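You operate a simulated robot arm through the tools that you are given. There is no shell and no other tool. Be economical: measure what you need, move in short steps, check, and stop when the job is done.

You are at the controls of a simulated robot arm. One attempt, no reset.

Task
Flare the silver tube in the yellow press, its nut on first.
Fine: stand the tube in the hole, slip the black nut over it, pull the lever once and raise it.

Only the result counts: the job must be done as asked and must still hold three seconds after the hand-in. Knocking over, shifting, dropping, spilling or breaking anything else fails it.

Robot
A 6-joint arm with a two-finger gripper, hanging from a carriage that runs on a gantry, over the field with the corners [47.1, -186.6], [47, 23.4], [-91, 23.3], [-90.9, -186.7] (x, y) and turns from -294 to 394 degrees about z. Base frame: it is fixed where the carriage stands at the start and does not move with it; the origin is on the floor, on the carriage's upright axis, x ahead of it, y to its left, z up; the surface under the hand at the start is at about z = 90. Readings come in cm, degrees, newtons and seconds.
With the tool pointing down near the work surface it reaches from about 10 to 48 cm from the robot's upright axis, wherever it stands. Its first joint turns from -166.0 to 166.0 degrees. Places, roughly: end of the silver tube [50, 10, 100]; hole of the yellow press [40, -10, 100]; pot of the yellow press [50, 10, 100]; yellow press [40, 0, 100]. Payload 2.45 kg.
The TCP is the grasp point between the finger pads, 2.6 cm short of the fingertips. In the tool frame z runs along the fingers and y along their closing line. The gripper opens to 9.6 cm. The gripper's body begins 6.9 cm behind the TCP.
Orientation is that of the tool frame in the base frame, as a unit quaternion [w, x, y, z]. With the fingers straight down and closing along the base's y, the tool's x points along the base's -x, its y along +y and its z along -z.

Tools
- The arm moves only by the tool nudge_tool. Its argument "targets" is a list of rows, each a list of 7 numbers: the shift along the base's x, y, z in units of 25 mm (1.0 is 25 mm), then the turn, a rotation vector about the base's x, y, z in units of 8 degrees (1.0 is 8 degrees), then the finger opening in cm, from 0 to 9.6. In form: [[dx, dy, dz, wx, wy, wz, claw], ...]. A call has 1 to 20 rows; each row shifts and turns the commanded pose from where the row before left it. A call with a number of a shift or a turn outside -1 to 1 is refused whole. Rows are played at 5 a second. More than 5 cm and 8.6 degrees between two rows, or a gripper value outside its range, and nothing of the call is played. Where a pose cannot be reached the arm comes as near as it can. A force on the tool above 40 N (or 10 N above the force at the start of the call, whichever is more), or a blocked arm, ends the call early, and 0.2 s more pass. Each finger halts on what it meets, pressing with about 44 N; the grip force reading is that of the motor and also rises with nothing between the fingers. The clock runs only during rows and for 0.2 s after the last one: add rows that do not move to give the fingers time. The reply holds the time, the measured pose of the TCP, the force on the tool along the base axes, the opening and the grip force, in the units named above and with some noise, with the torque about the TCP (base axes, N m) and any sound that the robot's microphone picked up.
- Cameras (640 x 400 px; columns grow to the right, rows downward): "scene" is now at [25.47, -0.52, 183.57]; the picture's right is [-0.08, -1.00, 0.00], its down [-0.93, 0.07, -0.36] and it looks along [0.36, -0.03, -0.93] (base axes); focal length 275 px, centre (320, 200). "wrist" rides on the gripper at [8.2, 0.3, -9.8] in the tool frame; the picture's right is [-0.04, 1.00, 0.00], its down [-0.73, -0.03, -0.68] and it looks along [-0.68, -0.03, 0.73] (tool axes); focal length 256 px, centre (320, 200). There is no depth. A picture from a camera that has moved, and an enlarged one, comes with that camera's place and axes in the base frame and with its lens.
- camera(camera): a new picture of that camera. The clock stands still meanwhile.
- slide_trunk(by): slides the trunk up (or, below 0, down) by that many cm; the arm and the scene camera ride with it, the base frame stays. It gives what a move gives, with no picture.
- steer(legs): drives the robot by 1 to 6 legs, each [ahead, left, turn to the left] in cm, cm and degrees, along the robot's own axes; the way and the turn of a leg run together, so that a leg with both is an arc; at most 150 cm and 180 degrees a leg. The arm and the cameras ride along, it lands a little off, and it stops where it bumps. It keeps to its track: a leg is cut to what the track allows. It gives what a move gives.
- turn_head(pan, tilt): turns the head with the scene camera to pan (to the left, within 155 degrees either way) and tilt (down, from -29 to 69), counted from straight ahead of the robot. It gives what a move gives.
- close_up(camera, box): a new picture of the part [left, top, right, bottom] of that camera's present view, enlarged. The clock stands still meanwhile.
- sign_off(): hands the job in; it is judged then, once.

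Work in short steps. Places have to be worked out from the pictures, the camera data and where the tool is seen: move nearer, look again, correct. Check each grasp and each placing, and mend what went wrong. You have 120 turns and 90 pictures in all, those below and enlarged ones among them. Open the gripper and draw the arm clear of the work before you hand the job in, unless the task says otherwise; then end with one line.

The tools are called after "Request:" as a command line: name --pt "numbers of a row" for each row, then --argument value for the rest, lists and objects as JSON in quotes. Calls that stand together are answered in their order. nudge_tool: Moves the arm, as the interface text tells. Its arguments: {"type":"object","properties":{"targets":{"type":"array","items":{"type":"array","items":{"type":"number"}}}},"required":["targets"]} The other tools are called the same way: slide_trunk (by) slides the trunk up or down; steer (legs) drives the base; turn_head (pan, tilt) turns the head that bears the scene camera; camera (camera) takes a picture; close_up (camera, box) takes an enlarged picture of a part of a camera's view; sign_off () hands the job in.

At the start:

```text
t: 0.0
position: [45.66, 4.6, 99.96]
orientation: [0.0, -0.001, 1.0, 0.0]
force: [0.1, 0.5, 0.9]
moment: [0.0, 0.0, 0.02]
width: 9.6
grip_force: 0.2
trunk travel left (down, up): [-57.5, 2.7]
robot x, y, heading: [0.02, -0.0, 0.1]
head pan, tilt: [-4.5, 68.8]
```

scene: 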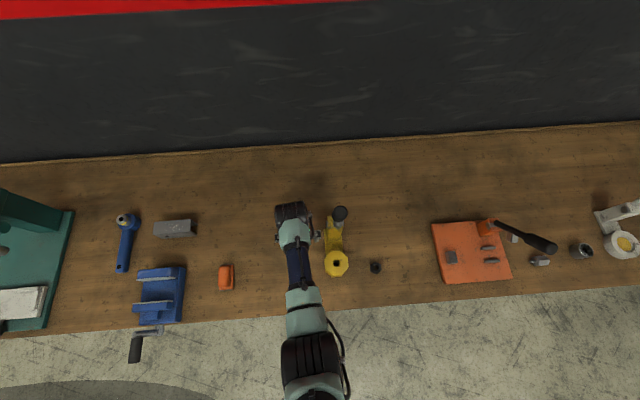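
wrist: 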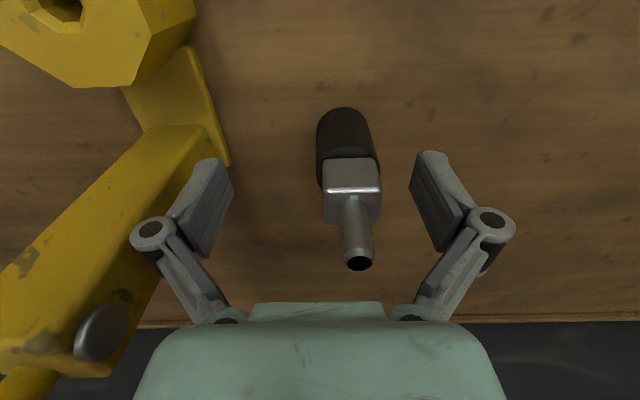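

The press is to the right of the gripper, and something silver sits between the fingers. I take enlarged pictures to identify the pieces before moving.

Request:
close_up --camera "scene" --box '[260, 180, 400, 290]'

Request:
close_up --camera "wrist" --box '[0, 0, 640, 400]'

Request:
close_up --camera "scene" --box '[420, 190, 640, 300]'

```text
3.64 times, centred on (330, 235) of scene
camera zoom: at [25.47, -0.52, 183.57], right [-0.08, -1.0, 0.0], down [-0.93, 0.07, -0.36], along [0.36, -0.03, -0.93], focal length 999 px, centre (284, 73)
```

zoom: 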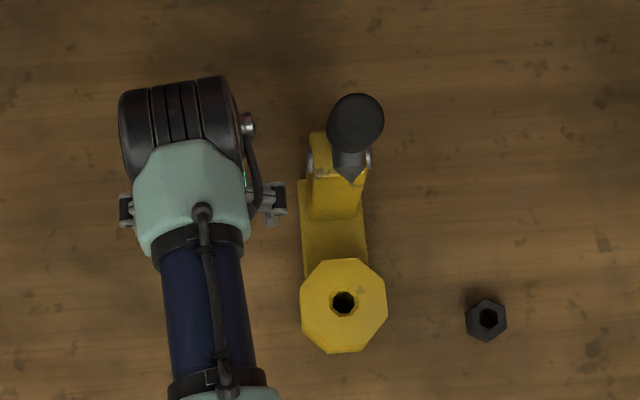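

```text
1.00 times, centred on (320, 200) of wrist (not enlarged: the box is as wide or as high as the picture)
camera zoom: at [37.35, 4.89, 109.84], right [0.04, 1.0, 0.0], down [0.73, -0.03, 0.68], along [0.68, -0.03, -0.73], focal length 256 px, centre (320, 200)
```

zoom: 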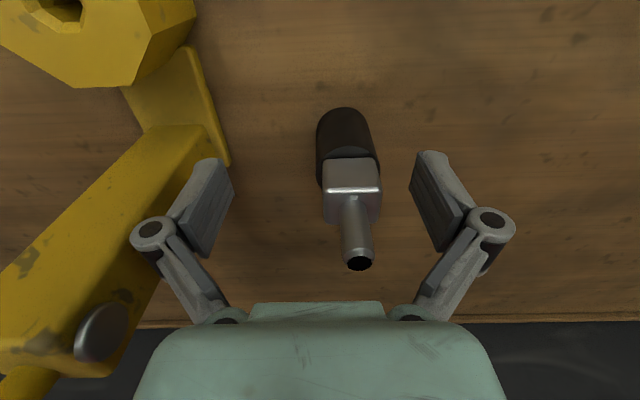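

```text
2.91 times, centred on (530, 245) of scene
camera zoom: at [25.47, -0.52, 183.57], right [-0.08, -1.0, 0.0], down [-0.93, 0.07, -0.36], along [0.36, -0.03, -0.93], focal length 799 px, centre (-291, 69)
```

zoom: 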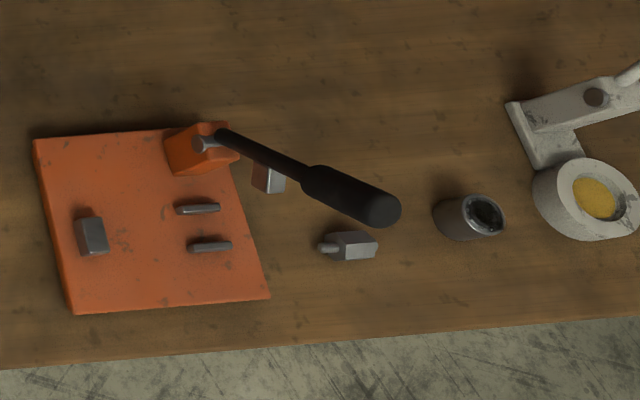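

The tube stands in a dark pot at about (48.4, 6.4), with its top near z=102.6. I raise the hand 7.5 cm for a second view to triangulate from.

Request:
nudge_tool --pt "0 0 1 0 0 0 9.6" --pt "0 0 1 0 0 0 9.6" --pt "0 0 1 0 0 0 9.6" --pt "0 0 0 0 0 0 9.6"

Request:
camera --camera "wrist"

```text
t: 1.0
position: [45.65, 4.72, 107.48]
orientation: [0.0, 0.0, 1.0, 0.0]
force: [-0.2, -0.4, -0.3]
moment: [-0.02, -0.01, -0.02]
width: 9.59
grip_force: 0.1
trunk travel left (down, up): [-57.5, 2.7]
robot x, y, heading: [-0.07, 0.19, -0.2]
head pan, tilt: [-4.5, 68.8]
```

```text
84 pictures are left
camera wrist: at [37.4, 5.02, 117.37], right [0.04, 1.0, 0.0], down [0.73, -0.03, 0.68], along [0.68, -0.03, -0.73], focal length 256 px, centre (320, 200)
```

wrist: 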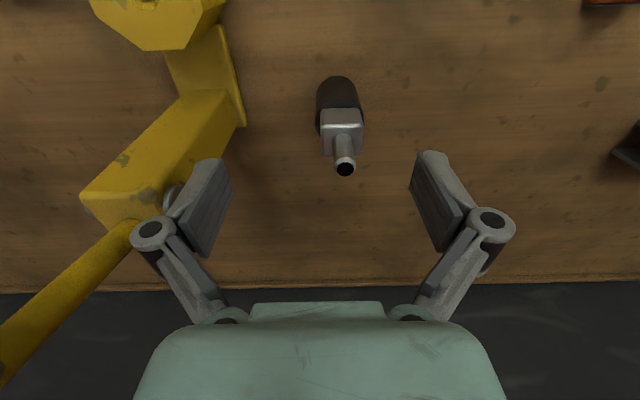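

Triangulation puts the tube top at about (47.9, 6.2, 102.9). To understand the lever, I turn the hand so the wrist camera looks at the press from the +y side.

Request:
nudge_tool --pt "0 0 1 0 0 -1 9.6" --pt "0 0.4 1 0 0 -1 9.6" --pt "-0.4 0.4 0 0 0 -1 9.6" --pt "-0.4 0.4 0 0 0 -1 9.6" --pt "-0.4 0 0 0 0 -1 9.6" --pt "-0.4 0 0 0 0 -1 9.6" --pt "0 0 0 0 0 -1 9.6" --pt "0 0 0 0 0 -1 9.6" --pt "0 0 0 0 0 -1 9.6" --pt "0 0 0 0 0 -1 9.6" --pt "0 0 0 0 0 -1 9.6" --pt "0 0 0 0 0 -0.25 9.6"

Request:
camera --camera "wrist"

```text
t: 3.6
position: [41.54, 7.63, 112.57]
orientation: [0.0, 0.708, 0.707, 0.0]
force: [0.9, 0.8, -0.4]
moment: [-0.01, -0.01, -0.02]
width: 9.6
grip_force: 0.0
trunk travel left (down, up): [-57.5, 2.7]
robot x, y, heading: [0.36, -0.24, -0.1]
head pan, tilt: [-4.5, 68.8]
```

```text
83 pictures are left
camera wrist: at [41.85, 15.76, 122.38], right [1.0, -0.04, 0.0], down [-0.03, -0.73, 0.68], along [-0.03, -0.68, -0.73], focal length 256 px, centre (320, 200)
```

wrist: 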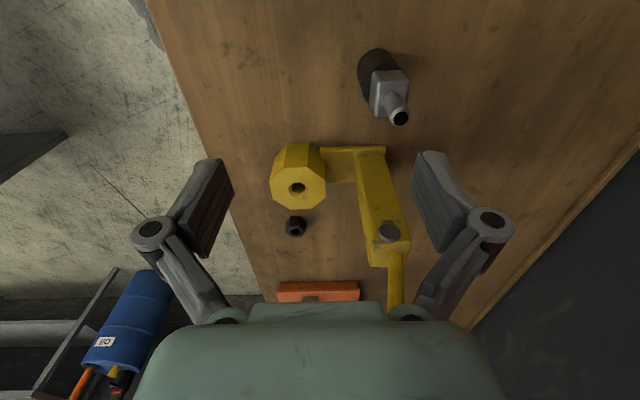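

The lever stands upright on a pivot near (48.2, -6.8, 105.6) and swings in the x-z plane. The hole is at about (37.7, -6.8, 95.5) and the nut at about (35.8, -20.1). I enlarge the tube and the press to see their shapes.

Request:
close_up --camera "wrist" --box '[330, 30, 450, 140]'

Request:
close_up --camera "wrist" --box '[250, 130, 420, 310]'

Request:
close_up --camera "scene" --box '[260, 180, 400, 290]'

```text
3.64 times, centred on (390, 85) of wrist
camera zoom: at [41.85, 15.76, 122.38], right [1.0, -0.04, 0.0], down [-0.03, -0.73, 0.68], along [-0.03, -0.68, -0.73], focal length 931 px, centre (66, 618)
```

zoom: 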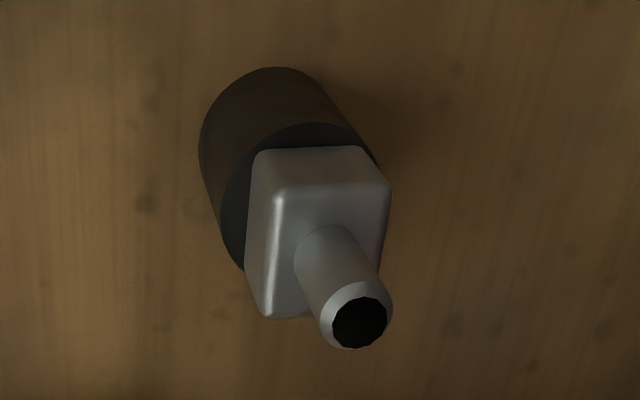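

```text
2.22 times, centred on (335, 220) of wrist
camera zoom: at [41.85, 15.76, 122.38], right [1.0, -0.04, 0.0], down [-0.03, -0.73, 0.68], along [-0.03, -0.68, -0.73], focal length 569 px, centre (287, 156)
```

zoom: 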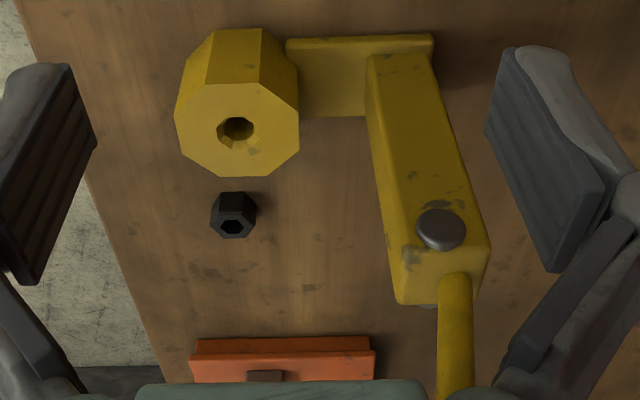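

```text
3.64 times, centred on (330, 235) of scene
camera zoom: at [25.47, -0.52, 183.57], right [-0.08, -1.0, 0.0], down [-0.93, 0.07, -0.36], along [0.36, -0.03, -0.93], focal length 999 px, centre (284, 73)
```

zoom: 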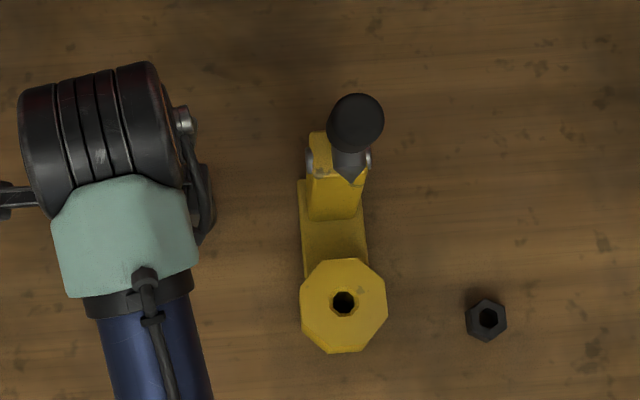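

The nut's top is at about (35.7, -19.9, 92.2) and the tube's square block is nearly axis-aligned. The tube sits at the limit of reach, so I drive the carriage 8 cm ahead while the hand is high and clear.

Request:
steer --legs '[[8, 0, 0]]'

```text
t: 4.7
position: [49.62, 7.65, 112.55]
orientation: [0.0, 0.707, 0.707, 0.0]
force: [0.4, -0.1, -0.1]
moment: [-0.01, -0.02, -0.03]
width: 9.6
grip_force: 0.2
trunk travel left (down, up): [-57.5, 2.7]
robot x, y, heading: [8.17, 0.05, 0.0]
head pan, tilt: [-4.5, 68.8]
```

The hand is now at (49.6, 7.65). I turn it back to yaw 0, centre it over the tube and stop above it.

Request:
nudge_tool --pt "0 0 0 0 0 1 9.6" --pt "0 0 0 0 0 1 9.6" --pt "0 0 0 0 0 1 9.6" --pt "0 0 0 0 0 1 9.6" --pt "0 0 0 0 0 1 9.6" --pt "0 0 0 0 0 1 9.6" --pt "0 0 0 0 0 1 9.6" --pt "0 0 0 0 0 1 9.6" --pt "-0.2 -0.2 0 0 0 1 9.6" --pt "-0.2 -0.2 0 0 0 1 9.6" --pt "-0.29 -0.16 0 0 0 1 9.6" --pt "0 0 -1 0 0 0.25 9.6" --pt "0 0 -1 0 0 0 9.6" --pt "0 0 0 0 0 0 9.6"

Request:
camera --camera "wrist"

```text
t: 7.7
position: [47.61, 6.28, 107.57]
orientation: [0.0, 0.0, 1.0, 0.0]
force: [0.0, -0.6, -0.5]
moment: [0.02, 0.01, -0.01]
width: 9.6
grip_force: 0.0
trunk travel left (down, up): [-57.5, 2.7]
robot x, y, heading: [7.94, -0.12, 0.2]
head pan, tilt: [-4.5, 68.8]
```

```text
79 pictures are left
camera wrist: at [39.43, 6.51, 117.36], right [0.04, 1.0, 0.0], down [0.73, -0.03, 0.68], along [0.68, -0.03, -0.73], focal length 256 px, centre (320, 200)
```

wrist: 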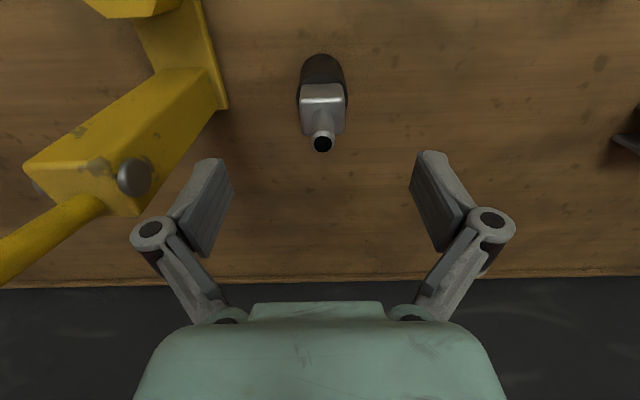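

The tube top reads (47.9, 6.3), in line with the estimate. I descend to TCP z≈98.8 so the fingertips stay just above the pot rim, then close on the block.

Request:
nudge_tool --pt "0.1 0 -1 0 0 0 9.6" --pt "0 0 -1 0 0 0 9.6" --pt "0 0 -1 0 0 0 9.6" --pt "0 0 -0.5 0 0 0 9.6" --pt "0 0 0 0 0 0 9.6"

Request:
camera --camera "wrist"

```text
t: 8.9
position: [48.0, 6.25, 98.69]
orientation: [0.0, 0.0, 1.0, 0.0]
force: [-0.7, -0.6, 0.9]
moment: [-0.01, 0.0, 0.03]
width: 9.59
grip_force: 0.1
trunk travel left (down, up): [-57.5, 2.7]
robot x, y, heading: [8.06, 0.1, -0.0]
head pan, tilt: [-4.5, 68.8]
```

```text
78 pictures are left
camera wrist: at [39.82, 6.59, 108.65], right [0.04, 1.0, 0.0], down [0.73, -0.03, 0.68], along [0.68, -0.03, -0.73], focal length 256 px, centre (320, 200)
```

wrist: 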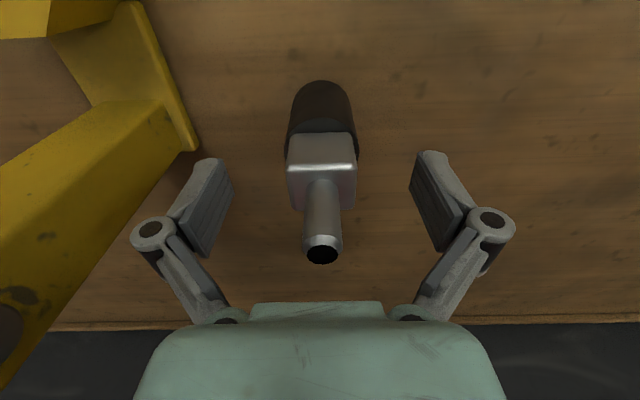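

The block is centred within about 1.5 mm. I shift slightly and close on it.

Request:
nudge_tool --pt "0 0.05 0 0 0 0 9.6" --pt "0 0 0 0 0 0 6" --pt "0 0 0 0 0 0 4" --pt "0 0 0 0 0 0 2.5" --pt "0 0 0 0 0 0 2.5" --pt "0 0 0 0 0 0 2.5"

Request:
camera --camera "wrist"

```text
t: 10.3
position: [48.02, 6.37, 98.83]
orientation: [0.0, 0.0, 1.0, -0.001]
force: [-0.5, 0.1, 0.7]
moment: [0.0, -0.04, -0.01]
width: 3.32
grip_force: 44.0
trunk travel left (down, up): [-57.5, 2.7]
robot x, y, heading: [7.92, 0.01, -0.0]
head pan, tilt: [-4.5, 68.8]
```

```text
77 pictures are left
camera wrist: at [39.86, 6.69, 108.67], right [0.04, 1.0, 0.0], down [0.73, -0.03, 0.68], along [0.68, -0.03, -0.73], focal length 256 px, centre (320, 200)
```

wrist: 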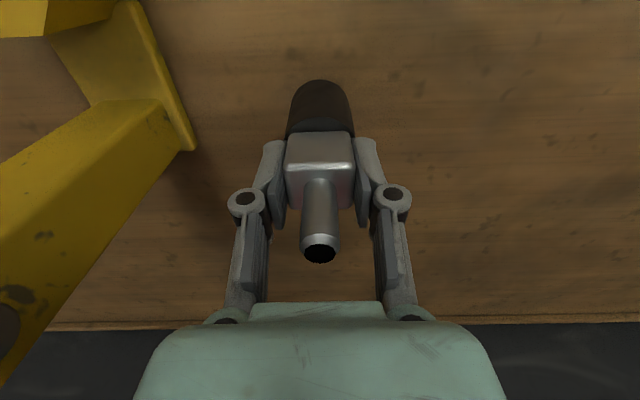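

The block is gripped at 3.3 cm. I lift it straight up out of the pot and look.

Request:
nudge_tool --pt "0 0 0.4 0 0 0 2.5" --pt "0 0 0.6 0 0 0 2.5" --pt "0 0 0.8 0 0 0 2.5" --pt "0 0 0.8 0 0 0 2.5" --pt "0 0 0.8 0 0 0 2.5" --pt "0 0 0.8 0 0 0 2.5" --pt "0 0 0 0 0 0 2.5"

Request:
camera --camera "wrist"

Request:
close_up --camera "scene" --box '[240, 180, 400, 290]'

```text
t: 11.9
position: [48.03, 6.4, 109.26]
orientation: [0.0, 0.0, 1.0, 0.0]
force: [0.2, 0.9, -0.2]
moment: [0.0, 0.0, -0.04]
width: 3.3
grip_force: 44.2
trunk travel left (down, up): [-57.5, 2.7]
robot x, y, heading: [8.23, -0.09, 0.2]
head pan, tilt: [-4.5, 68.8]
```

```text
76 pictures are left
camera wrist: at [39.86, 6.77, 119.11], right [0.04, 1.0, 0.0], down [0.73, -0.03, 0.68], along [0.68, -0.03, -0.73], focal length 256 px, centre (320, 200)
```

wrist: 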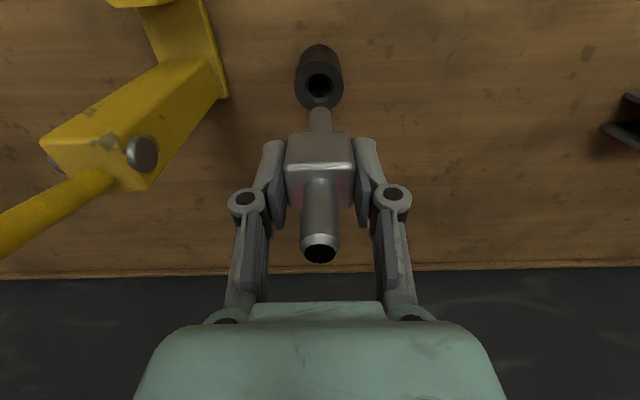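

```text
3.64 times, centred on (320, 235) of scene
camera zoom: at [33.46, -0.52, 183.57], right [-0.08, -1.0, 0.0], down [-0.93, 0.07, -0.36], along [0.36, -0.03, -0.93], focal length 999 px, centre (320, 73)
```

zoom: 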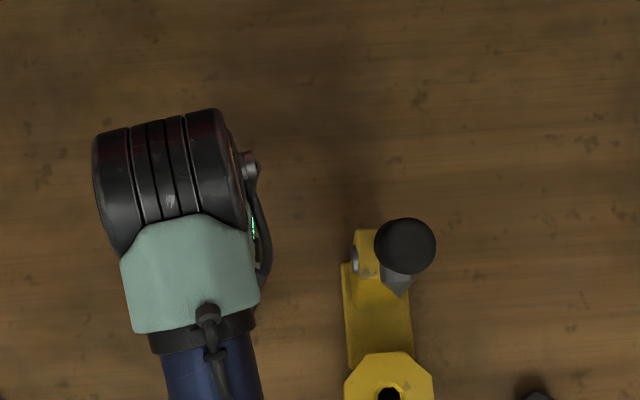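

A round stem below the block goes into the hole, so TCP-to-stem-bottom is about 9.3 cm. The wrist drum would come close to the lever knob at (45, -6.8, 123) if I came in along +x, so I will come from the +y side. First I raise and retract the arm.

Request:
nudge_tool --pt "-0.5 0 1 0 0 0 2.5" --pt "-1 0 1 0 0 0 2.5" --pt "-1 0 0 0 0 0 2.5" --pt "-1 -0.4 0 0 0 0 2.5" --pt "-1 -0.4 0 0 0 0 2.5" --pt "-1 -0.4 0 0 0 0 2.5" --pt "-0.5 -0.4 0 0 0 0 2.5" --pt "0 0 0 0 0 0 2.5"

Request:
steer --legs '[[0, 19, 0], [0, 0, -90]]'

Request:
camera --camera "scene"

Request:
camera --camera "wrist"

```text
t: 13.7
position: [33.13, 2.25, 114.08]
orientation: [0.0, 0.001, 1.0, 0.0]
force: [0.2, 0.7, -1.7]
moment: [0.04, 0.01, -0.02]
width: 3.33
grip_force: 43.6
trunk travel left (down, up): [-57.5, 2.7]
robot x, y, heading: [8.25, -0.36, -0.0]
head pan, tilt: [-4.5, 68.8]
```

```text
t: 19.1
position: [10.02, -5.59, 114.18]
orientation: [-0.001, 0.711, 0.703, 0.0]
force: [0.2, -0.1, -0.5]
moment: [-0.01, 0.01, 0.03]
width: 3.28
grip_force: 43.6
trunk travel left (down, up): [-57.5, 2.7]
robot x, y, heading: [8.01, 19.65, -90.6]
head pan, tilt: [-4.5, 68.8]
```

```text
74 pictures are left
camera scene: at [7.18, -6.05, 183.57], right [-1.0, 0.09, 0.0], down [0.08, 0.93, -0.36], along [-0.03, -0.36, -0.93], focal length 275 px, centre (320, 200)
```

scene: 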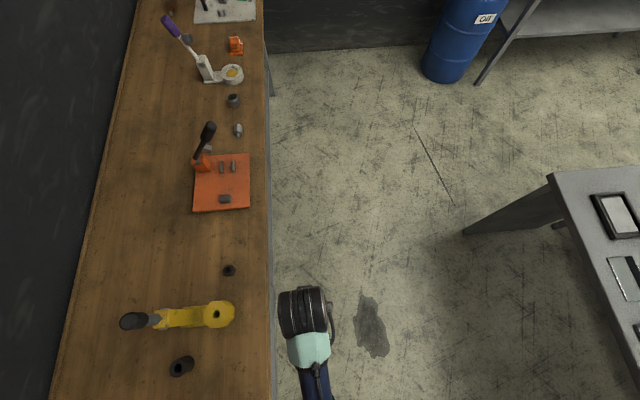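

```text
73 pictures are left
camera wrist: at [10.36, 2.59, 124.01], right [1.0, -0.05, 0.0], down [-0.04, -0.73, 0.68], along [-0.03, -0.68, -0.73], focal length 256 px, centre (320, 200)
```

wrist: 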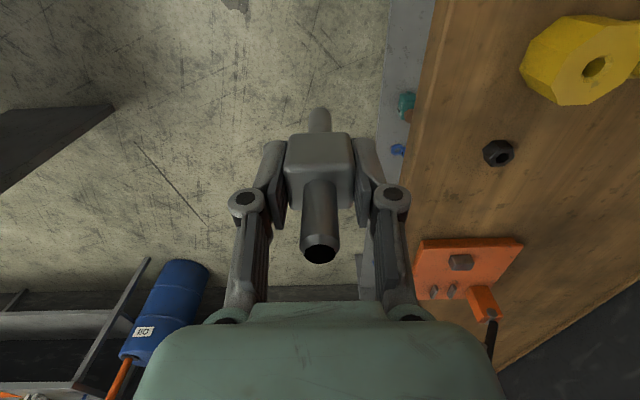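

The new view confirms the hole at about (38.0, -6.8) and the nut at (35.9, -19.8). I drive left (+x) 24 cm, keeping the stem well above the column, then look.

Request:
steer --legs '[[0, 24, 0]]'

Request:
camera --camera "scene"

Request:
camera --camera "wrist"

```text
t: 20.9
position: [33.38, -5.86, 114.21]
orientation: [0.0, 0.712, 0.702, -0.001]
force: [-0.1, 0.2, -0.5]
moment: [-0.01, 0.0, 0.0]
width: 3.3
grip_force: 44.1
trunk travel left (down, up): [-57.5, 2.7]
robot x, y, heading: [31.76, 19.37, -90.7]
head pan, tilt: [-4.5, 68.8]
```

```text
72 pictures are left
camera scene: at [30.67, -6.32, 183.57], right [-1.0, 0.09, 0.0], down [0.09, 0.93, -0.36], along [-0.03, -0.36, -0.93], focal length 275 px, centre (320, 200)
```

scene: 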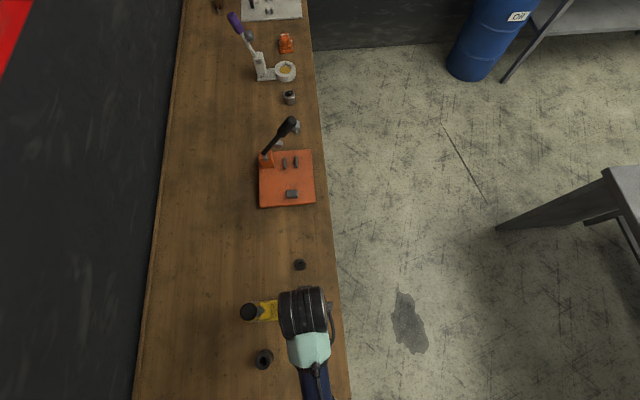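

```text
71 pictures are left
camera wrist: at [33.88, 2.31, 124.01], right [1.0, -0.05, 0.0], down [-0.04, -0.73, 0.68], along [-0.04, -0.68, -0.73], focal length 256 px, centre (320, 200)
```

wrist: 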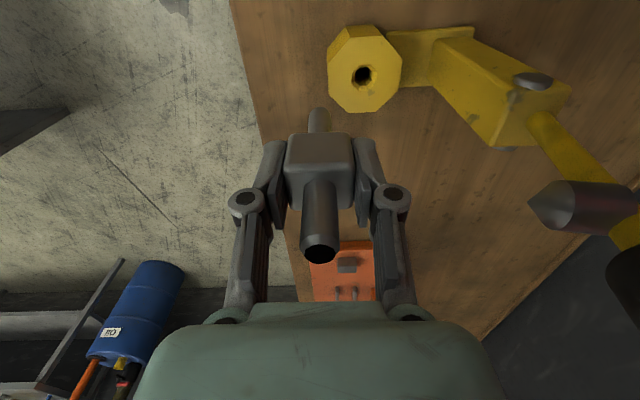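

The wrist view shows a flaring cone on the lever, pointing toward the robot with its tip at about (43.7, -6.8, 115). The hole reads (37.85, -6.7). I move over the hole at the present height, then check.

Request:
nudge_tool --pt "0.6 -0.15 0 0 0 0 2.5" --pt "0.6 -0.15 0 0 0 0 2.5" --pt "0.5 -0.08 0 0 0 0 2.5" --pt "0 0 -1 0 0 0 2.5" --pt "0 0 -1 0 0 0 2.5" --pt "0 0 0 0 0 0 2.5" --pt "0 0 0 0 0 0 2.5"

Request:
camera --camera "wrist"

Request:
close_up --camera "scene" --box '[210, 260, 370, 360]'

```text
t: 22.4
position: [37.77, -6.95, 109.16]
orientation: [0.0, 0.712, 0.702, 0.0]
force: [-0.4, -0.4, -1.1]
moment: [0.02, -0.01, -0.01]
width: 3.33
grip_force: 44.0
trunk travel left (down, up): [-57.5, 2.7]
robot x, y, heading: [31.69, 19.12, -90.9]
head pan, tilt: [-4.5, 68.8]
```

```text
70 pictures are left
camera wrist: at [38.14, 1.31, 118.97], right [1.0, -0.05, 0.0], down [-0.04, -0.73, 0.68], along [-0.04, -0.68, -0.73], focal length 256 px, centre (320, 200)
```

wrist: 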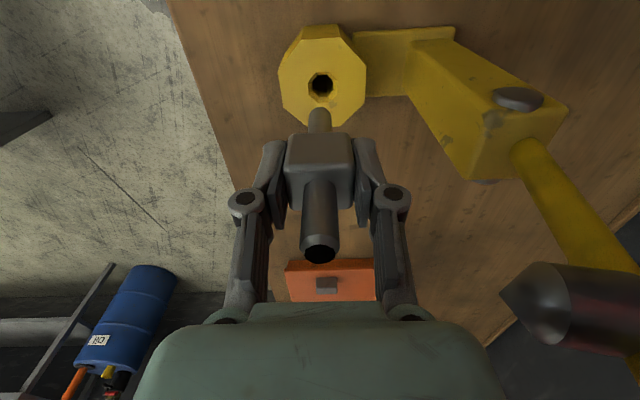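

```text
4.00 times, centred on (290, 310) of scene
camera zoom: at [30.67, -6.32, 183.57], right [-1.0, 0.09, 0.0], down [0.09, 0.93, -0.36], along [-0.03, -0.36, -0.93], focal length 1099 px, centre (440, -240)
```

zoom: 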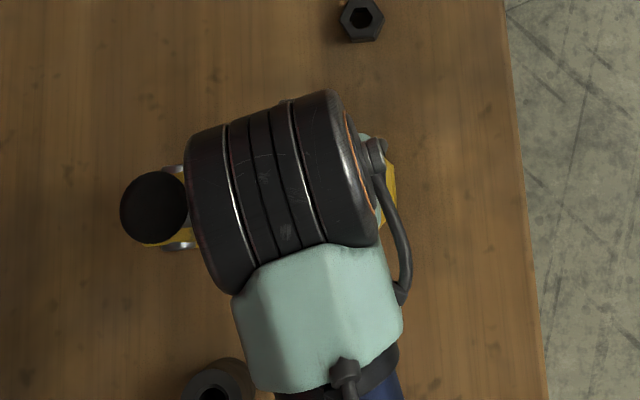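

The drum sits close to the knob because the arm comes in about 13° skewed. I retreat with the arm 6 cm in -x and drive the carriage 6 cm in +x, so the arm comes in square.

Request:
nudge_tool --pt "-0.8 0 0.5 0 0 0 2.5" --pt "-0.8 0 0.5 0 0 0 2.5" --pt "-0.9 0 0 0 0 0 2.5" --pt "0 0 0 0 0 0 2.5"

Request:
steer --legs '[[0, 6, 0]]'

Request:
close_up --camera "scene" --box '[210, 260, 370, 360]'

Request:
camera --camera "wrist"

```text
t: 23.4
position: [31.29, -6.76, 111.64]
orientation: [0.0, 0.712, 0.702, 0.0]
force: [0.3, -0.3, -0.8]
moment: [-0.02, 0.01, 0.0]
width: 3.31
grip_force: 44.3
trunk travel left (down, up): [-57.5, 2.7]
robot x, y, heading: [31.9, 19.1, -91.0]
head pan, tilt: [-4.5, 68.8]
```

```text
t: 24.4
position: [37.31, -6.88, 111.57]
orientation: [-0.001, 0.712, 0.702, 0.0]
force: [0.2, 0.1, -1.3]
moment: [-0.02, 0.02, -0.01]
width: 3.3
grip_force: 44.1
trunk travel left (down, up): [-57.5, 2.7]
robot x, y, heading: [37.13, 20.01, -90.7]
head pan, tilt: [-4.5, 68.8]
```

```text
4.00 times, centred on (290, 310) of scene
camera zoom: at [36.58, -6.4, 183.57], right [-1.0, 0.09, 0.0], down [0.09, 0.93, -0.36], along [-0.03, -0.36, -0.93], focal length 1099 px, centre (440, -240)
```

zoom: 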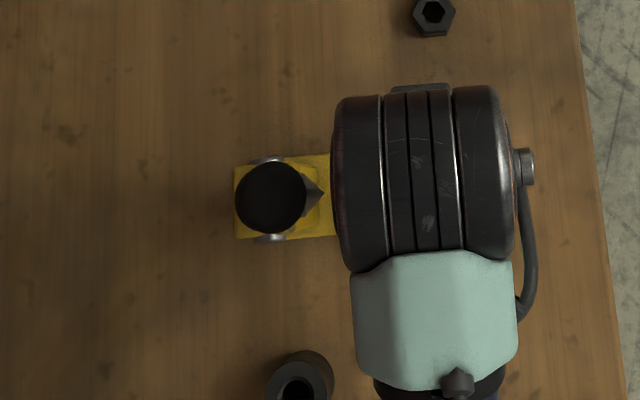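

```text
67 pictures are left
camera wrist: at [37.73, 1.31, 121.45], right [1.0, -0.05, 0.0], down [-0.04, -0.73, 0.68], along [-0.04, -0.68, -0.73], focal length 256 px, centre (320, 200)
```

wrist: 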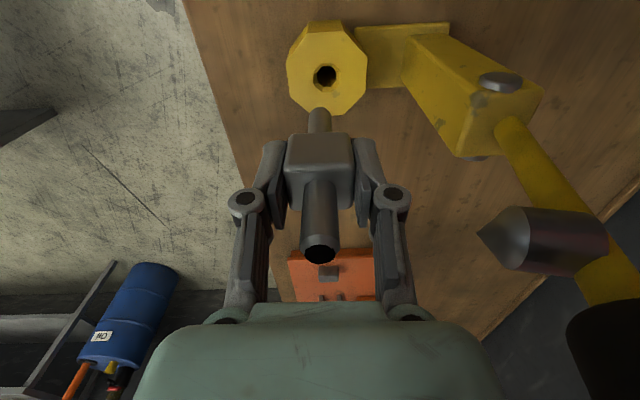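

The arm now comes in square with over 1 cm of clearance to the cone. The hole reads (37.65, -6.6) against the stem at (37.2, -6.8), so I correct and go down to just above the hole.

Request:
nudge_tool --pt "0.16 0.06 -0.6 0 0 0 2.5" --pt "0 0 -1 0 0 0 2.5" --pt "0 0 -1 0 0 0 2.5" --pt "0 0 0 0 0 0 2.5" --pt "0 0 0 0 0 0 2.5"

Request:
close_up --camera "wrist" --box '[240, 20, 400, 140]'

Request:
close_up --camera "scene" --box '[210, 260, 370, 360]'

```text
t: 25.6
position: [37.76, -6.48, 105.23]
orientation: [0.0, 0.712, 0.702, 0.0]
force: [0.2, 0.3, -1.3]
moment: [-0.02, 0.01, -0.02]
width: 3.29
grip_force: 43.6
trunk travel left (down, up): [-57.5, 2.7]
robot x, y, heading: [37.36, 19.01, -90.4]
head pan, tilt: [-4.5, 68.8]
```

```text
3.33 times, centred on (320, 80) of wrist
camera zoom: at [38.13, 1.54, 115.0], right [1.0, -0.05, 0.0], down [-0.04, -0.73, 0.68], along [-0.04, -0.68, -0.73], focal length 853 px, centre (320, 600)
```

zoom: 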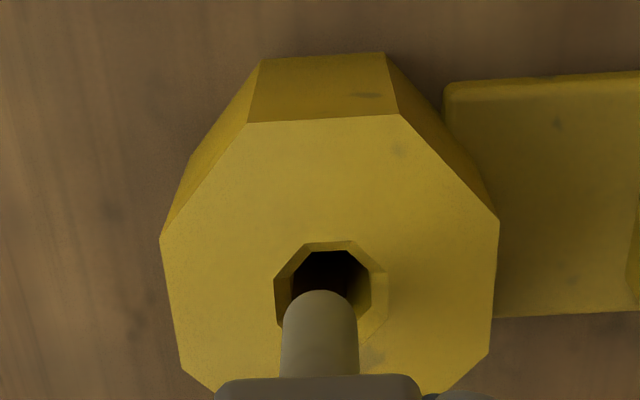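

```text
4.00 times, centred on (290, 310) of scene
camera zoom: at [36.58, -6.4, 183.57], right [-1.0, 0.09, 0.0], down [0.09, 0.93, -0.36], along [-0.03, -0.36, -0.93], focal length 1099 px, centre (440, -240)
```

zoom: 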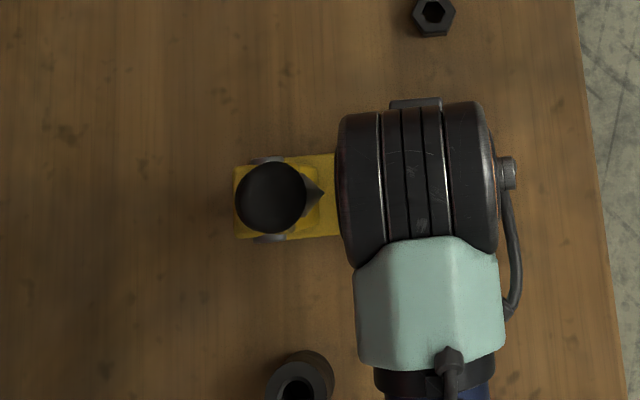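

The stem is aligned in y and needs about +0.2 cm in x. I correct and lower so the tip enters the hole.

Request:
nudge_tool --pt "0.08 0 -0.3 0 0 0 2.5" --pt "0 0 -0.4 0 0 0 2.5" --pt "0 0 -0.4 0 0 0 2.5" --pt "0 0 -0.4 0 0 0 2.5" --pt "0 0 0 0 0 0 2.5"

Request:
close_up --camera "wrist" --box '[240, 20, 400, 140]'

```text
t: 26.8
position: [37.88, -6.62, 101.34]
orientation: [0.001, 0.712, 0.702, 0.001]
force: [-0.1, 0.6, -1.6]
moment: [0.0, -0.03, 0.0]
width: 3.29
grip_force: 43.9
trunk travel left (down, up): [-57.5, 2.7]
robot x, y, heading: [37.62, 19.05, -90.9]
head pan, tilt: [-4.5, 68.8]
```

```text
3.33 times, centred on (320, 80) of wrist
camera zoom: at [38.34, 1.5, 111.17], right [1.0, -0.05, 0.0], down [-0.04, -0.73, 0.68], along [-0.04, -0.68, -0.73], focal length 853 px, centre (320, 600)
```

zoom: 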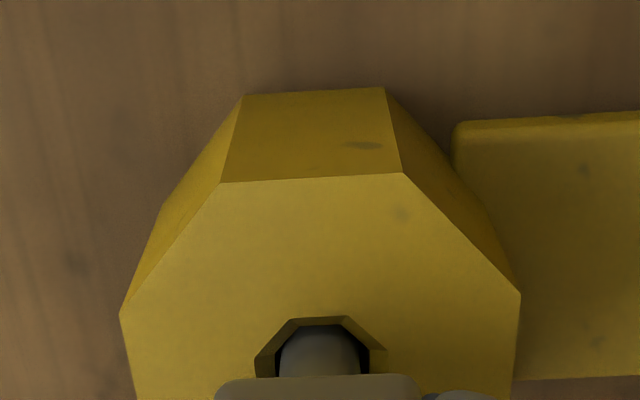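

The stem is in the hole and centred, with no contact force. I lower further in small steps until it seats.

Request:
nudge_tool --pt "0 0 -0.3 0 0 0 2.5" --pt "0 0 -0.3 0 0 0 2.5" --pt "0 0 -0.3 0 0 0 2.5" --pt "0 0 -0.2 0 0 0 2.5" --pt "0 0 0 0 0 0 2.5"

Request:
camera --camera "wrist"

Request:
close_up --camera "scene" --box '[210, 260, 370, 360]'

```text
t: 28.0
position: [37.88, -6.87, 98.7]
orientation: [0.0, 0.712, 0.702, -0.001]
force: [-1.4, 6.3, 31.9]
moment: [0.2, 0.02, 0.02]
width: 3.32
grip_force: 44.3
trunk travel left (down, up): [-57.5, 2.7]
robot x, y, heading: [37.6, 19.21, -90.9]
head pan, tilt: [-4.5, 68.8]
```

```text
63 pictures are left
camera wrist: at [38.33, 1.38, 108.51], right [1.0, -0.05, 0.0], down [-0.04, -0.73, 0.68], along [-0.04, -0.68, -0.73], focal length 256 px, centre (320, 200)
```

wrist: 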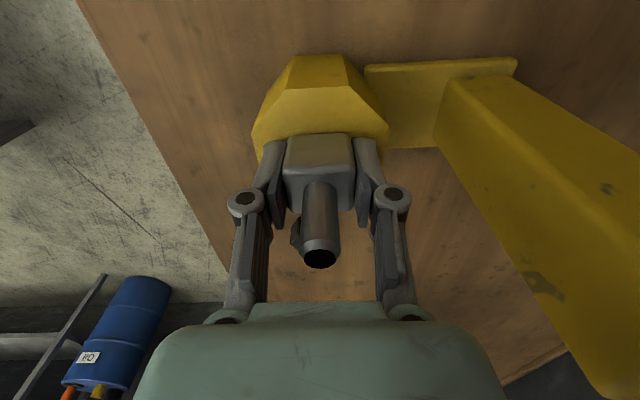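

```text
4.00 times, centred on (290, 310) of scene
camera zoom: at [36.58, -6.39, 183.6], right [-1.0, 0.09, 0.0], down [0.09, 0.93, -0.36], along [-0.03, -0.36, -0.93], focal length 1099 px, centre (440, -240)
```

zoom: 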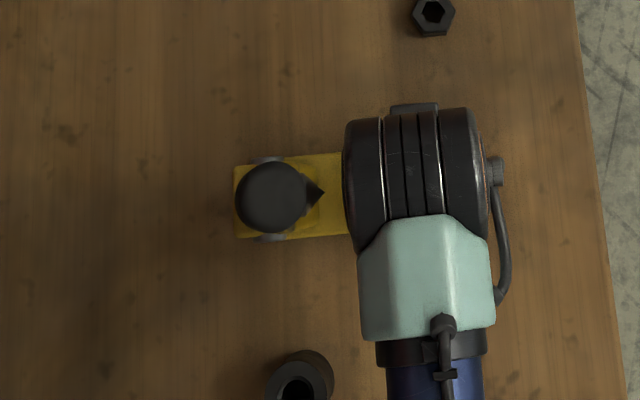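

Contact of 32 N at TCP z=98.7 means it is seated. I ease off slightly, open the fingers modestly and rise straight up.

Request:
nudge_tool --pt "0 0 0.04 0 0 0 2.5" --pt "0 0 0 0 0 0 3.6" --pt "0 0 0 0 0 0 5.5" --pt "0 0 0 0 0 0 5.5" --pt "0 0 0.6 0 0 0 5.5" --pt "0 0 0.8 0 0 0 5.5" --pt "0 0 1 0 0 0 5.5" --pt "0 0 1 0 0 0 5.5" --pt "0 0 0.6 0 0 0 5.5" --pt "0 0 0 0 0 0 5.5"

Request:
camera --camera "wrist"

```text
t: 30.2
position: [37.79, -6.69, 108.83]
orientation: [0.0, 0.712, 0.703, 0.0]
force: [1.4, 0.6, -0.4]
moment: [0.02, 0.0, 0.0]
width: 5.49
grip_force: 0.0
trunk travel left (down, up): [-57.5, 2.7]
robot x, y, heading: [37.79, 19.53, -90.9]
head pan, tilt: [-4.5, 68.8]
```

```text
61 pictures are left
camera wrist: at [38.16, 1.58, 118.59], right [1.0, -0.05, 0.0], down [-0.04, -0.73, 0.68], along [-0.04, -0.68, -0.73], focal length 256 px, centre (320, 200)
```

wrist: 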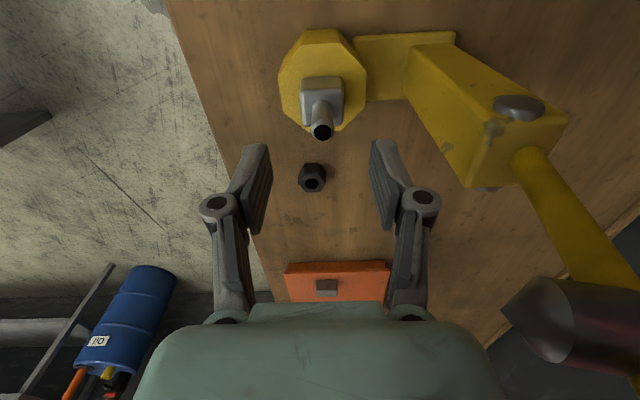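

The tube stands in the press. Now the nut: I move over to (35.8, -19.9), opening wide once clear, and look.

Request:
nudge_tool --pt "-0.3 -0.8 0 0 0 0 5.5" --pt "-0.3 -0.9 0 0 0 0 5.5" --pt "-0.2 -0.9 0 0 0 0 6.5" --pt "0 -0.9 0 0 0 0 6.5" --pt "0 -0.9 0 0 0 0 6.5" --pt "0 -0.8 0 0 0 0 6.5" --pt "0 0 -1 0 0 0 6.5" --pt "0 0 -1 0 0 0 6.5" --pt "0 0 0 0 0 0 6.5"

Request:
camera --camera "wrist"

Request:
close_up --camera "scene" --box '[250, 220, 390, 320]'

```text
t: 32.2
position: [35.86, -19.6, 103.62]
orientation: [0.0, 0.712, 0.702, 0.0]
force: [0.0, -0.2, -0.4]
moment: [-0.01, 0.02, 0.0]
width: 6.5
grip_force: 0.1
trunk travel left (down, up): [-57.5, 2.7]
robot x, y, heading: [37.59, 19.37, -90.9]
head pan, tilt: [-4.5, 68.8]
```

```text
60 pictures are left
camera wrist: at [36.21, -11.46, 113.45], right [1.0, -0.05, 0.0], down [-0.04, -0.73, 0.68], along [-0.04, -0.68, -0.73], focal length 256 px, centre (320, 200)
```

wrist: 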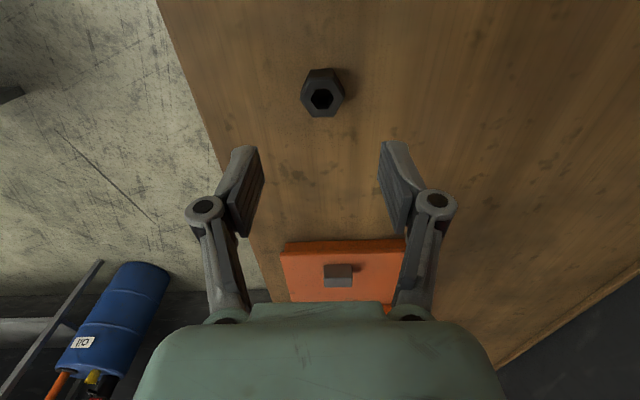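

```text
4.00 times, centred on (320, 270) of scene
camera zoom: at [36.58, -6.4, 183.57], right [-1.0, 0.09, 0.0], down [0.09, 0.93, -0.36], along [-0.03, -0.36, -0.93], focal length 1099 px, centre (320, -80)
```

zoom: 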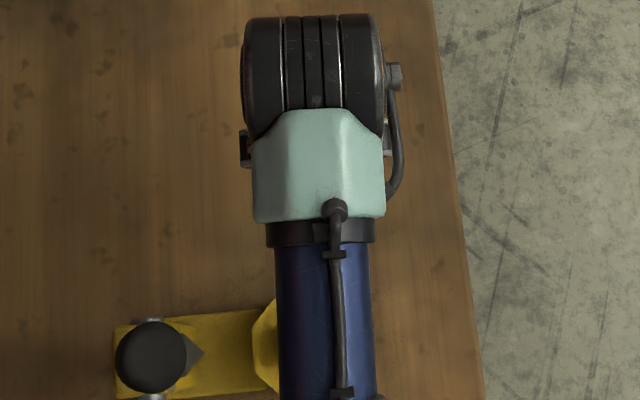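

The forearm would pass over the tube if I went down here. I drive the carriage 19 cm in -x so the arm will slant past the tube, and enlarge the nut to read its flats first.

Request:
close_up --camera "wrist" --box '[280, 50, 370, 130]'

Request:
steer --legs '[[0, -19, 0]]'

```text
5.00 times, centred on (325, 90) of wrist
camera zoom: at [36.21, -11.46, 113.45], right [1.0, -0.05, 0.0], down [-0.04, -0.73, 0.68], along [-0.04, -0.68, -0.73], focal length 1280 px, centre (295, 750)
```

zoom: 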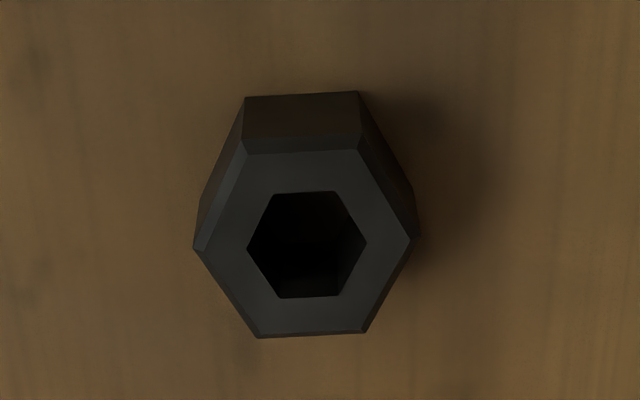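

```text
t: 33.8
position: [17.17, -19.36, 103.62]
orientation: [0.0, 0.711, 0.703, 0.0]
force: [-0.2, -0.7, 0.5]
moment: [0.03, 0.01, 0.0]
width: 6.48
grip_force: 0.0
trunk travel left (down, up): [-57.5, 2.7]
robot x, y, heading: [18.59, 19.24, -90.7]
head pan, tilt: [-4.5, 68.8]
```

The nut's flats face ±y and ±30° from x, so I turn the hand about +29°. I also move back over the nut at (35.85, -19.8), staying above it.

Request:
nudge_tool --pt "0.9 -0.05 0 0 0 0.9 6.5" --pt "0.9 -0.05 0 0 0 0.9 6.5" --pt "0.9 -0.05 0 0 0 0.9 6.5" --pt "0.95 -0.03 0 0 0 0.9 6.5" --pt "0.95 0 0 0 0 0 6.5" --pt "0.95 0 0 0 0 0 6.5" --pt "0.95 0 0 0 0 0 6.5" --pt "0.97 0 0 0 0 0 6.5" --pt "0 0 -1 0 0 0 6.5" --pt "0 0 -0.8 0 0 0 6.5" --pt "0 0 0 0 0 0 6.5"

Request:
camera --camera "wrist"

Request:
close_up --camera "scene" --box '[120, 200, 360, 370]'

```text
t: 36.2
position: [36.13, -19.75, 99.11]
orientation: [0.0, 0.514, 0.858, 0.0]
force: [0.2, 0.0, 0.1]
moment: [0.01, -0.03, -0.01]
width: 6.51
grip_force: 0.1
trunk travel left (down, up): [-57.5, 2.7]
robot x, y, heading: [18.68, 19.36, -90.6]
head pan, tilt: [-4.5, 68.8]
```

```text
57 pictures are left
camera wrist: at [32.41, -12.48, 109.0], right [0.9, 0.44, 0.0], down [0.32, -0.66, 0.68], along [0.3, -0.61, -0.73], focal length 256 px, centre (320, 200)
```

wrist: 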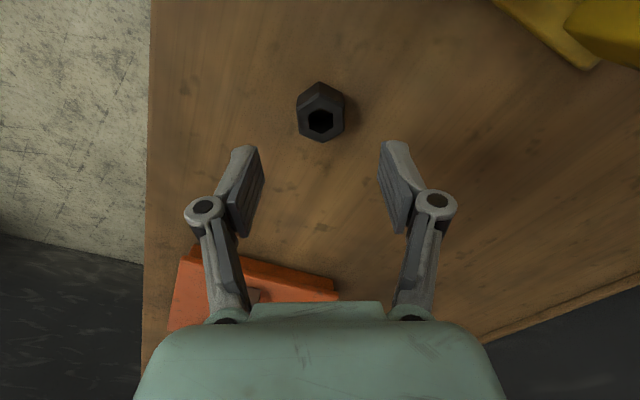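

```text
2.35 times, centred on (240, 285) of scene
camera zoom: at [17.93, -6.17, 183.57], right [-1.0, 0.09, 0.0], down [0.08, 0.93, -0.36], along [-0.03, -0.36, -0.93], focal length 646 px, centre (508, 0)
```

zoom: 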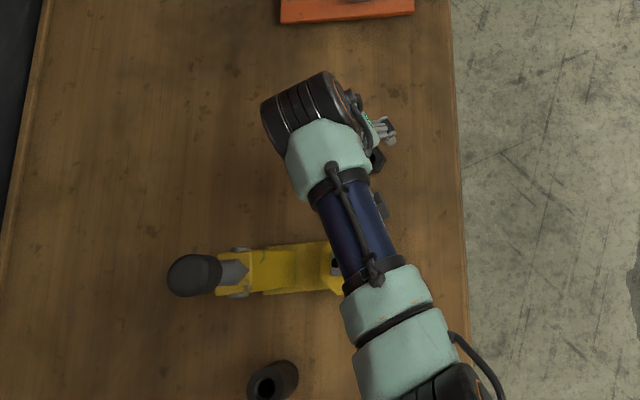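

The nut's flats now line up with the fingers and it is centred laterally. I shift about 3 mm toward it and descend to TCP z≈93.

Request:
nudge_tool --pt "-0.06 0.1 -0.8 0 0 0 6.5" --pt "0 0 -0.8 0 0 0 6.5" --pt "0 0 -0.5 0 0 0 6.5" --pt "0 0 -0.3 0 0 0 6.5" --pt "0 0 0 0 0 0 6.5"

Request:
camera --camera "wrist"

```text
t: 37.4
position: [35.87, -19.39, 93.01]
orientation: [0.0, 0.515, 0.857, 0.0]
force: [-0.8, -0.9, -0.2]
moment: [0.01, -0.03, 0.02]
width: 6.5
grip_force: 0.1
trunk travel left (down, up): [-57.5, 2.7]
robot x, y, heading: [18.99, 19.88, -90.7]
head pan, tilt: [-4.5, 68.8]
```

```text
55 pictures are left
camera wrist: at [32.23, -12.17, 102.91], right [0.9, 0.44, 0.0], down [0.32, -0.66, 0.68], along [0.3, -0.61, -0.73], focal length 256 px, centre (320, 200)
```

wrist: 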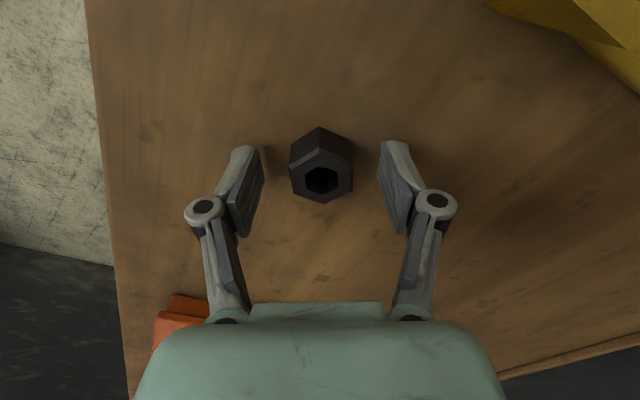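

The nut's centre projects within about 1.5 mm of the grasp point, so I close on it.

Request:
nudge_tool --pt "0 0 0 0 0 0 5" --pt "0 0 0 0 0 0 4" --pt "0 0 0 0 0 0 2.4" --pt "0 0 0 0 0 0 2.4" --pt "0 0 0 0 0 0 2.4"

Request:
camera --camera "wrist"

```text
t: 38.6
position: [35.85, -19.59, 93.13]
orientation: [0.0, 0.514, 0.858, 0.0]
force: [0.5, 1.1, 2.6]
moment: [0.06, -0.05, -0.01]
width: 4.33
grip_force: 44.3
trunk travel left (down, up): [-57.5, 2.7]
robot x, y, heading: [18.9, 19.53, -90.5]
head pan, tilt: [-4.5, 68.8]
```

```text
54 pictures are left
camera wrist: at [32.25, -12.18, 102.93], right [0.9, 0.44, 0.0], down [0.32, -0.66, 0.68], along [0.3, -0.61, -0.73], focal length 256 px, centre (320, 200)
```

wrist: 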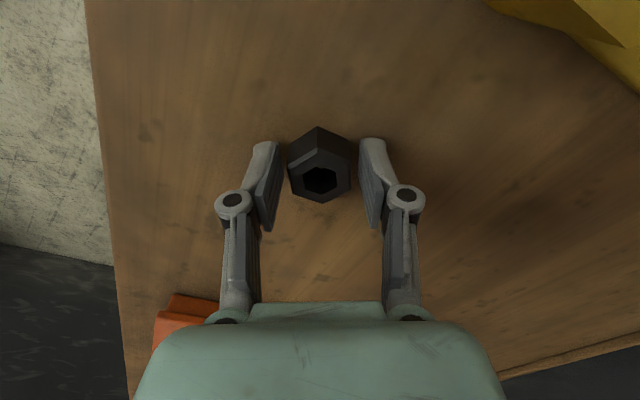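

The width halted at 4.33 cm though the nut is about 3.2 cm across, and a gap is visible. I give it a little more time and look closer.

Request:
nudge_tool --pt "0 0 0 0 0 0 2.4" --pt "0 0 0 0 0 0 2.4" --pt "0 0 0 0 0 0 2.4"

Request:
close_up --camera "wrist" --box '[220, 100, 420, 240]'

```text
t: 39.4
position: [35.78, -19.52, 93.19]
orientation: [0.0, 0.514, 0.858, 0.001]
force: [0.4, -0.6, 3.0]
moment: [0.08, -0.05, -0.02]
width: 4.31
grip_force: 43.7
trunk travel left (down, up): [-57.5, 2.7]
robot x, y, heading: [19.0, 19.68, -90.6]
head pan, tilt: [-4.5, 68.8]
```

```text
2.86 times, centred on (320, 170) of wrist
camera zoom: at [32.25, -12.19, 102.93], right [0.9, 0.44, 0.0], down [0.32, -0.66, 0.68], along [0.3, -0.61, -0.73], focal length 731 px, centre (320, 286)
```

zoom: 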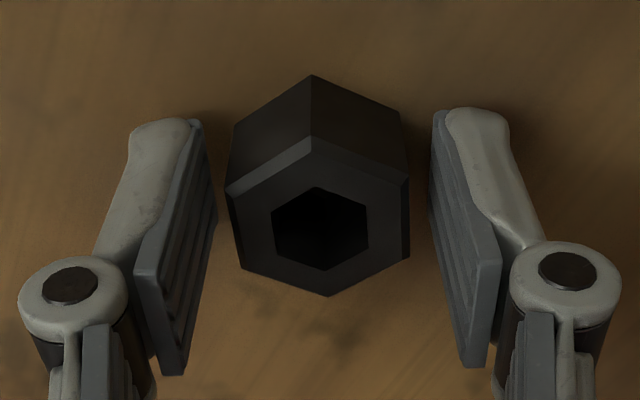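

The fingers are not touching the nut, so the tips probably rub on the bench. I raise 4 mm while still commanding closed.

Request:
nudge_tool --pt "0 0 0 0 0 0 4.6" --pt "0 0 0.16 0 0 0 4.6" --pt "0 0 0 0 0 0 2.4" --pt "0 0 0 0 0 0 2.4" --pt "0 0 0 0 0 0 2.4"

Request:
close_up --camera "wrist" --box '[220, 100, 420, 240]'

```text
t: 40.6
position: [35.77, -19.43, 93.53]
orientation: [0.0, 0.514, 0.858, 0.001]
force: [-0.6, -0.4, 0.1]
moment: [-0.02, -0.01, -0.01]
width: 4.32
grip_force: 44.4
trunk travel left (down, up): [-57.5, 2.7]
robot x, y, heading: [18.85, 19.04, -90.6]
head pan, tilt: [-4.5, 68.8]
```

```text
2.86 times, centred on (320, 170) of wrist
camera zoom: at [32.21, -12.18, 103.32], right [0.9, 0.44, 0.0], down [0.32, -0.66, 0.68], along [0.3, -0.61, -0.73], focal length 731 px, centre (320, 286)
```

zoom: 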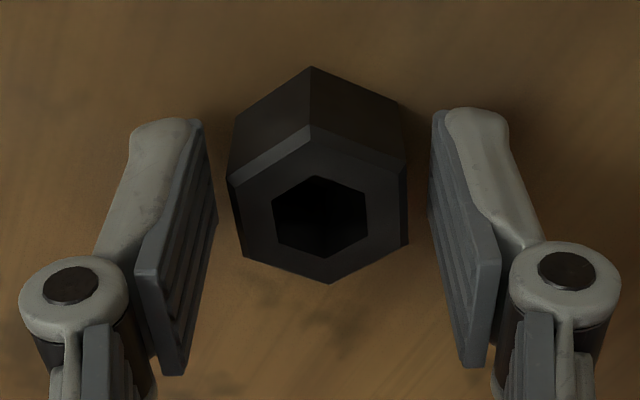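

The width is unchanged after raising, so the fingers may already be pressing on the nut. I lift 2 cm as a test and see if the nut comes along.

Request:
nudge_tool --pt "0 0 0.3 0 0 0 2.4" --pt "0 0 0.3 0 0 0 2.4" --pt "0 0 0.2 0 0 0 2.4" --pt "0 0 0 0 0 0 2.4"

Request:
close_up --camera "wrist" --box '[220, 80, 420, 220]'

```text
t: 41.6
position: [35.74, -19.42, 95.4]
orientation: [0.0, 0.514, 0.858, 0.0]
force: [-0.1, 0.5, -0.2]
moment: [0.01, 0.01, -0.02]
width: 2.42
grip_force: 0.1
trunk travel left (down, up): [-57.5, 2.7]
robot x, y, heading: [18.85, 19.56, -90.6]
head pan, tilt: [-4.5, 68.8]
```

```text
2.86 times, centred on (320, 150) of wrist
camera zoom: at [32.21, -12.14, 105.34], right [0.9, 0.44, 0.0], down [0.32, -0.66, 0.68], along [0.3, -0.61, -0.73], focal length 731 px, centre (320, 343)
```

zoom: 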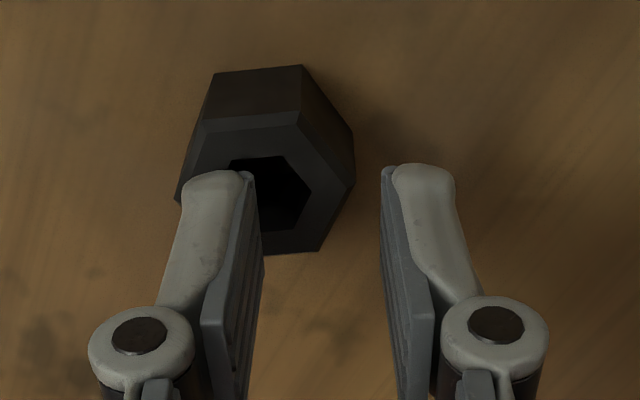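

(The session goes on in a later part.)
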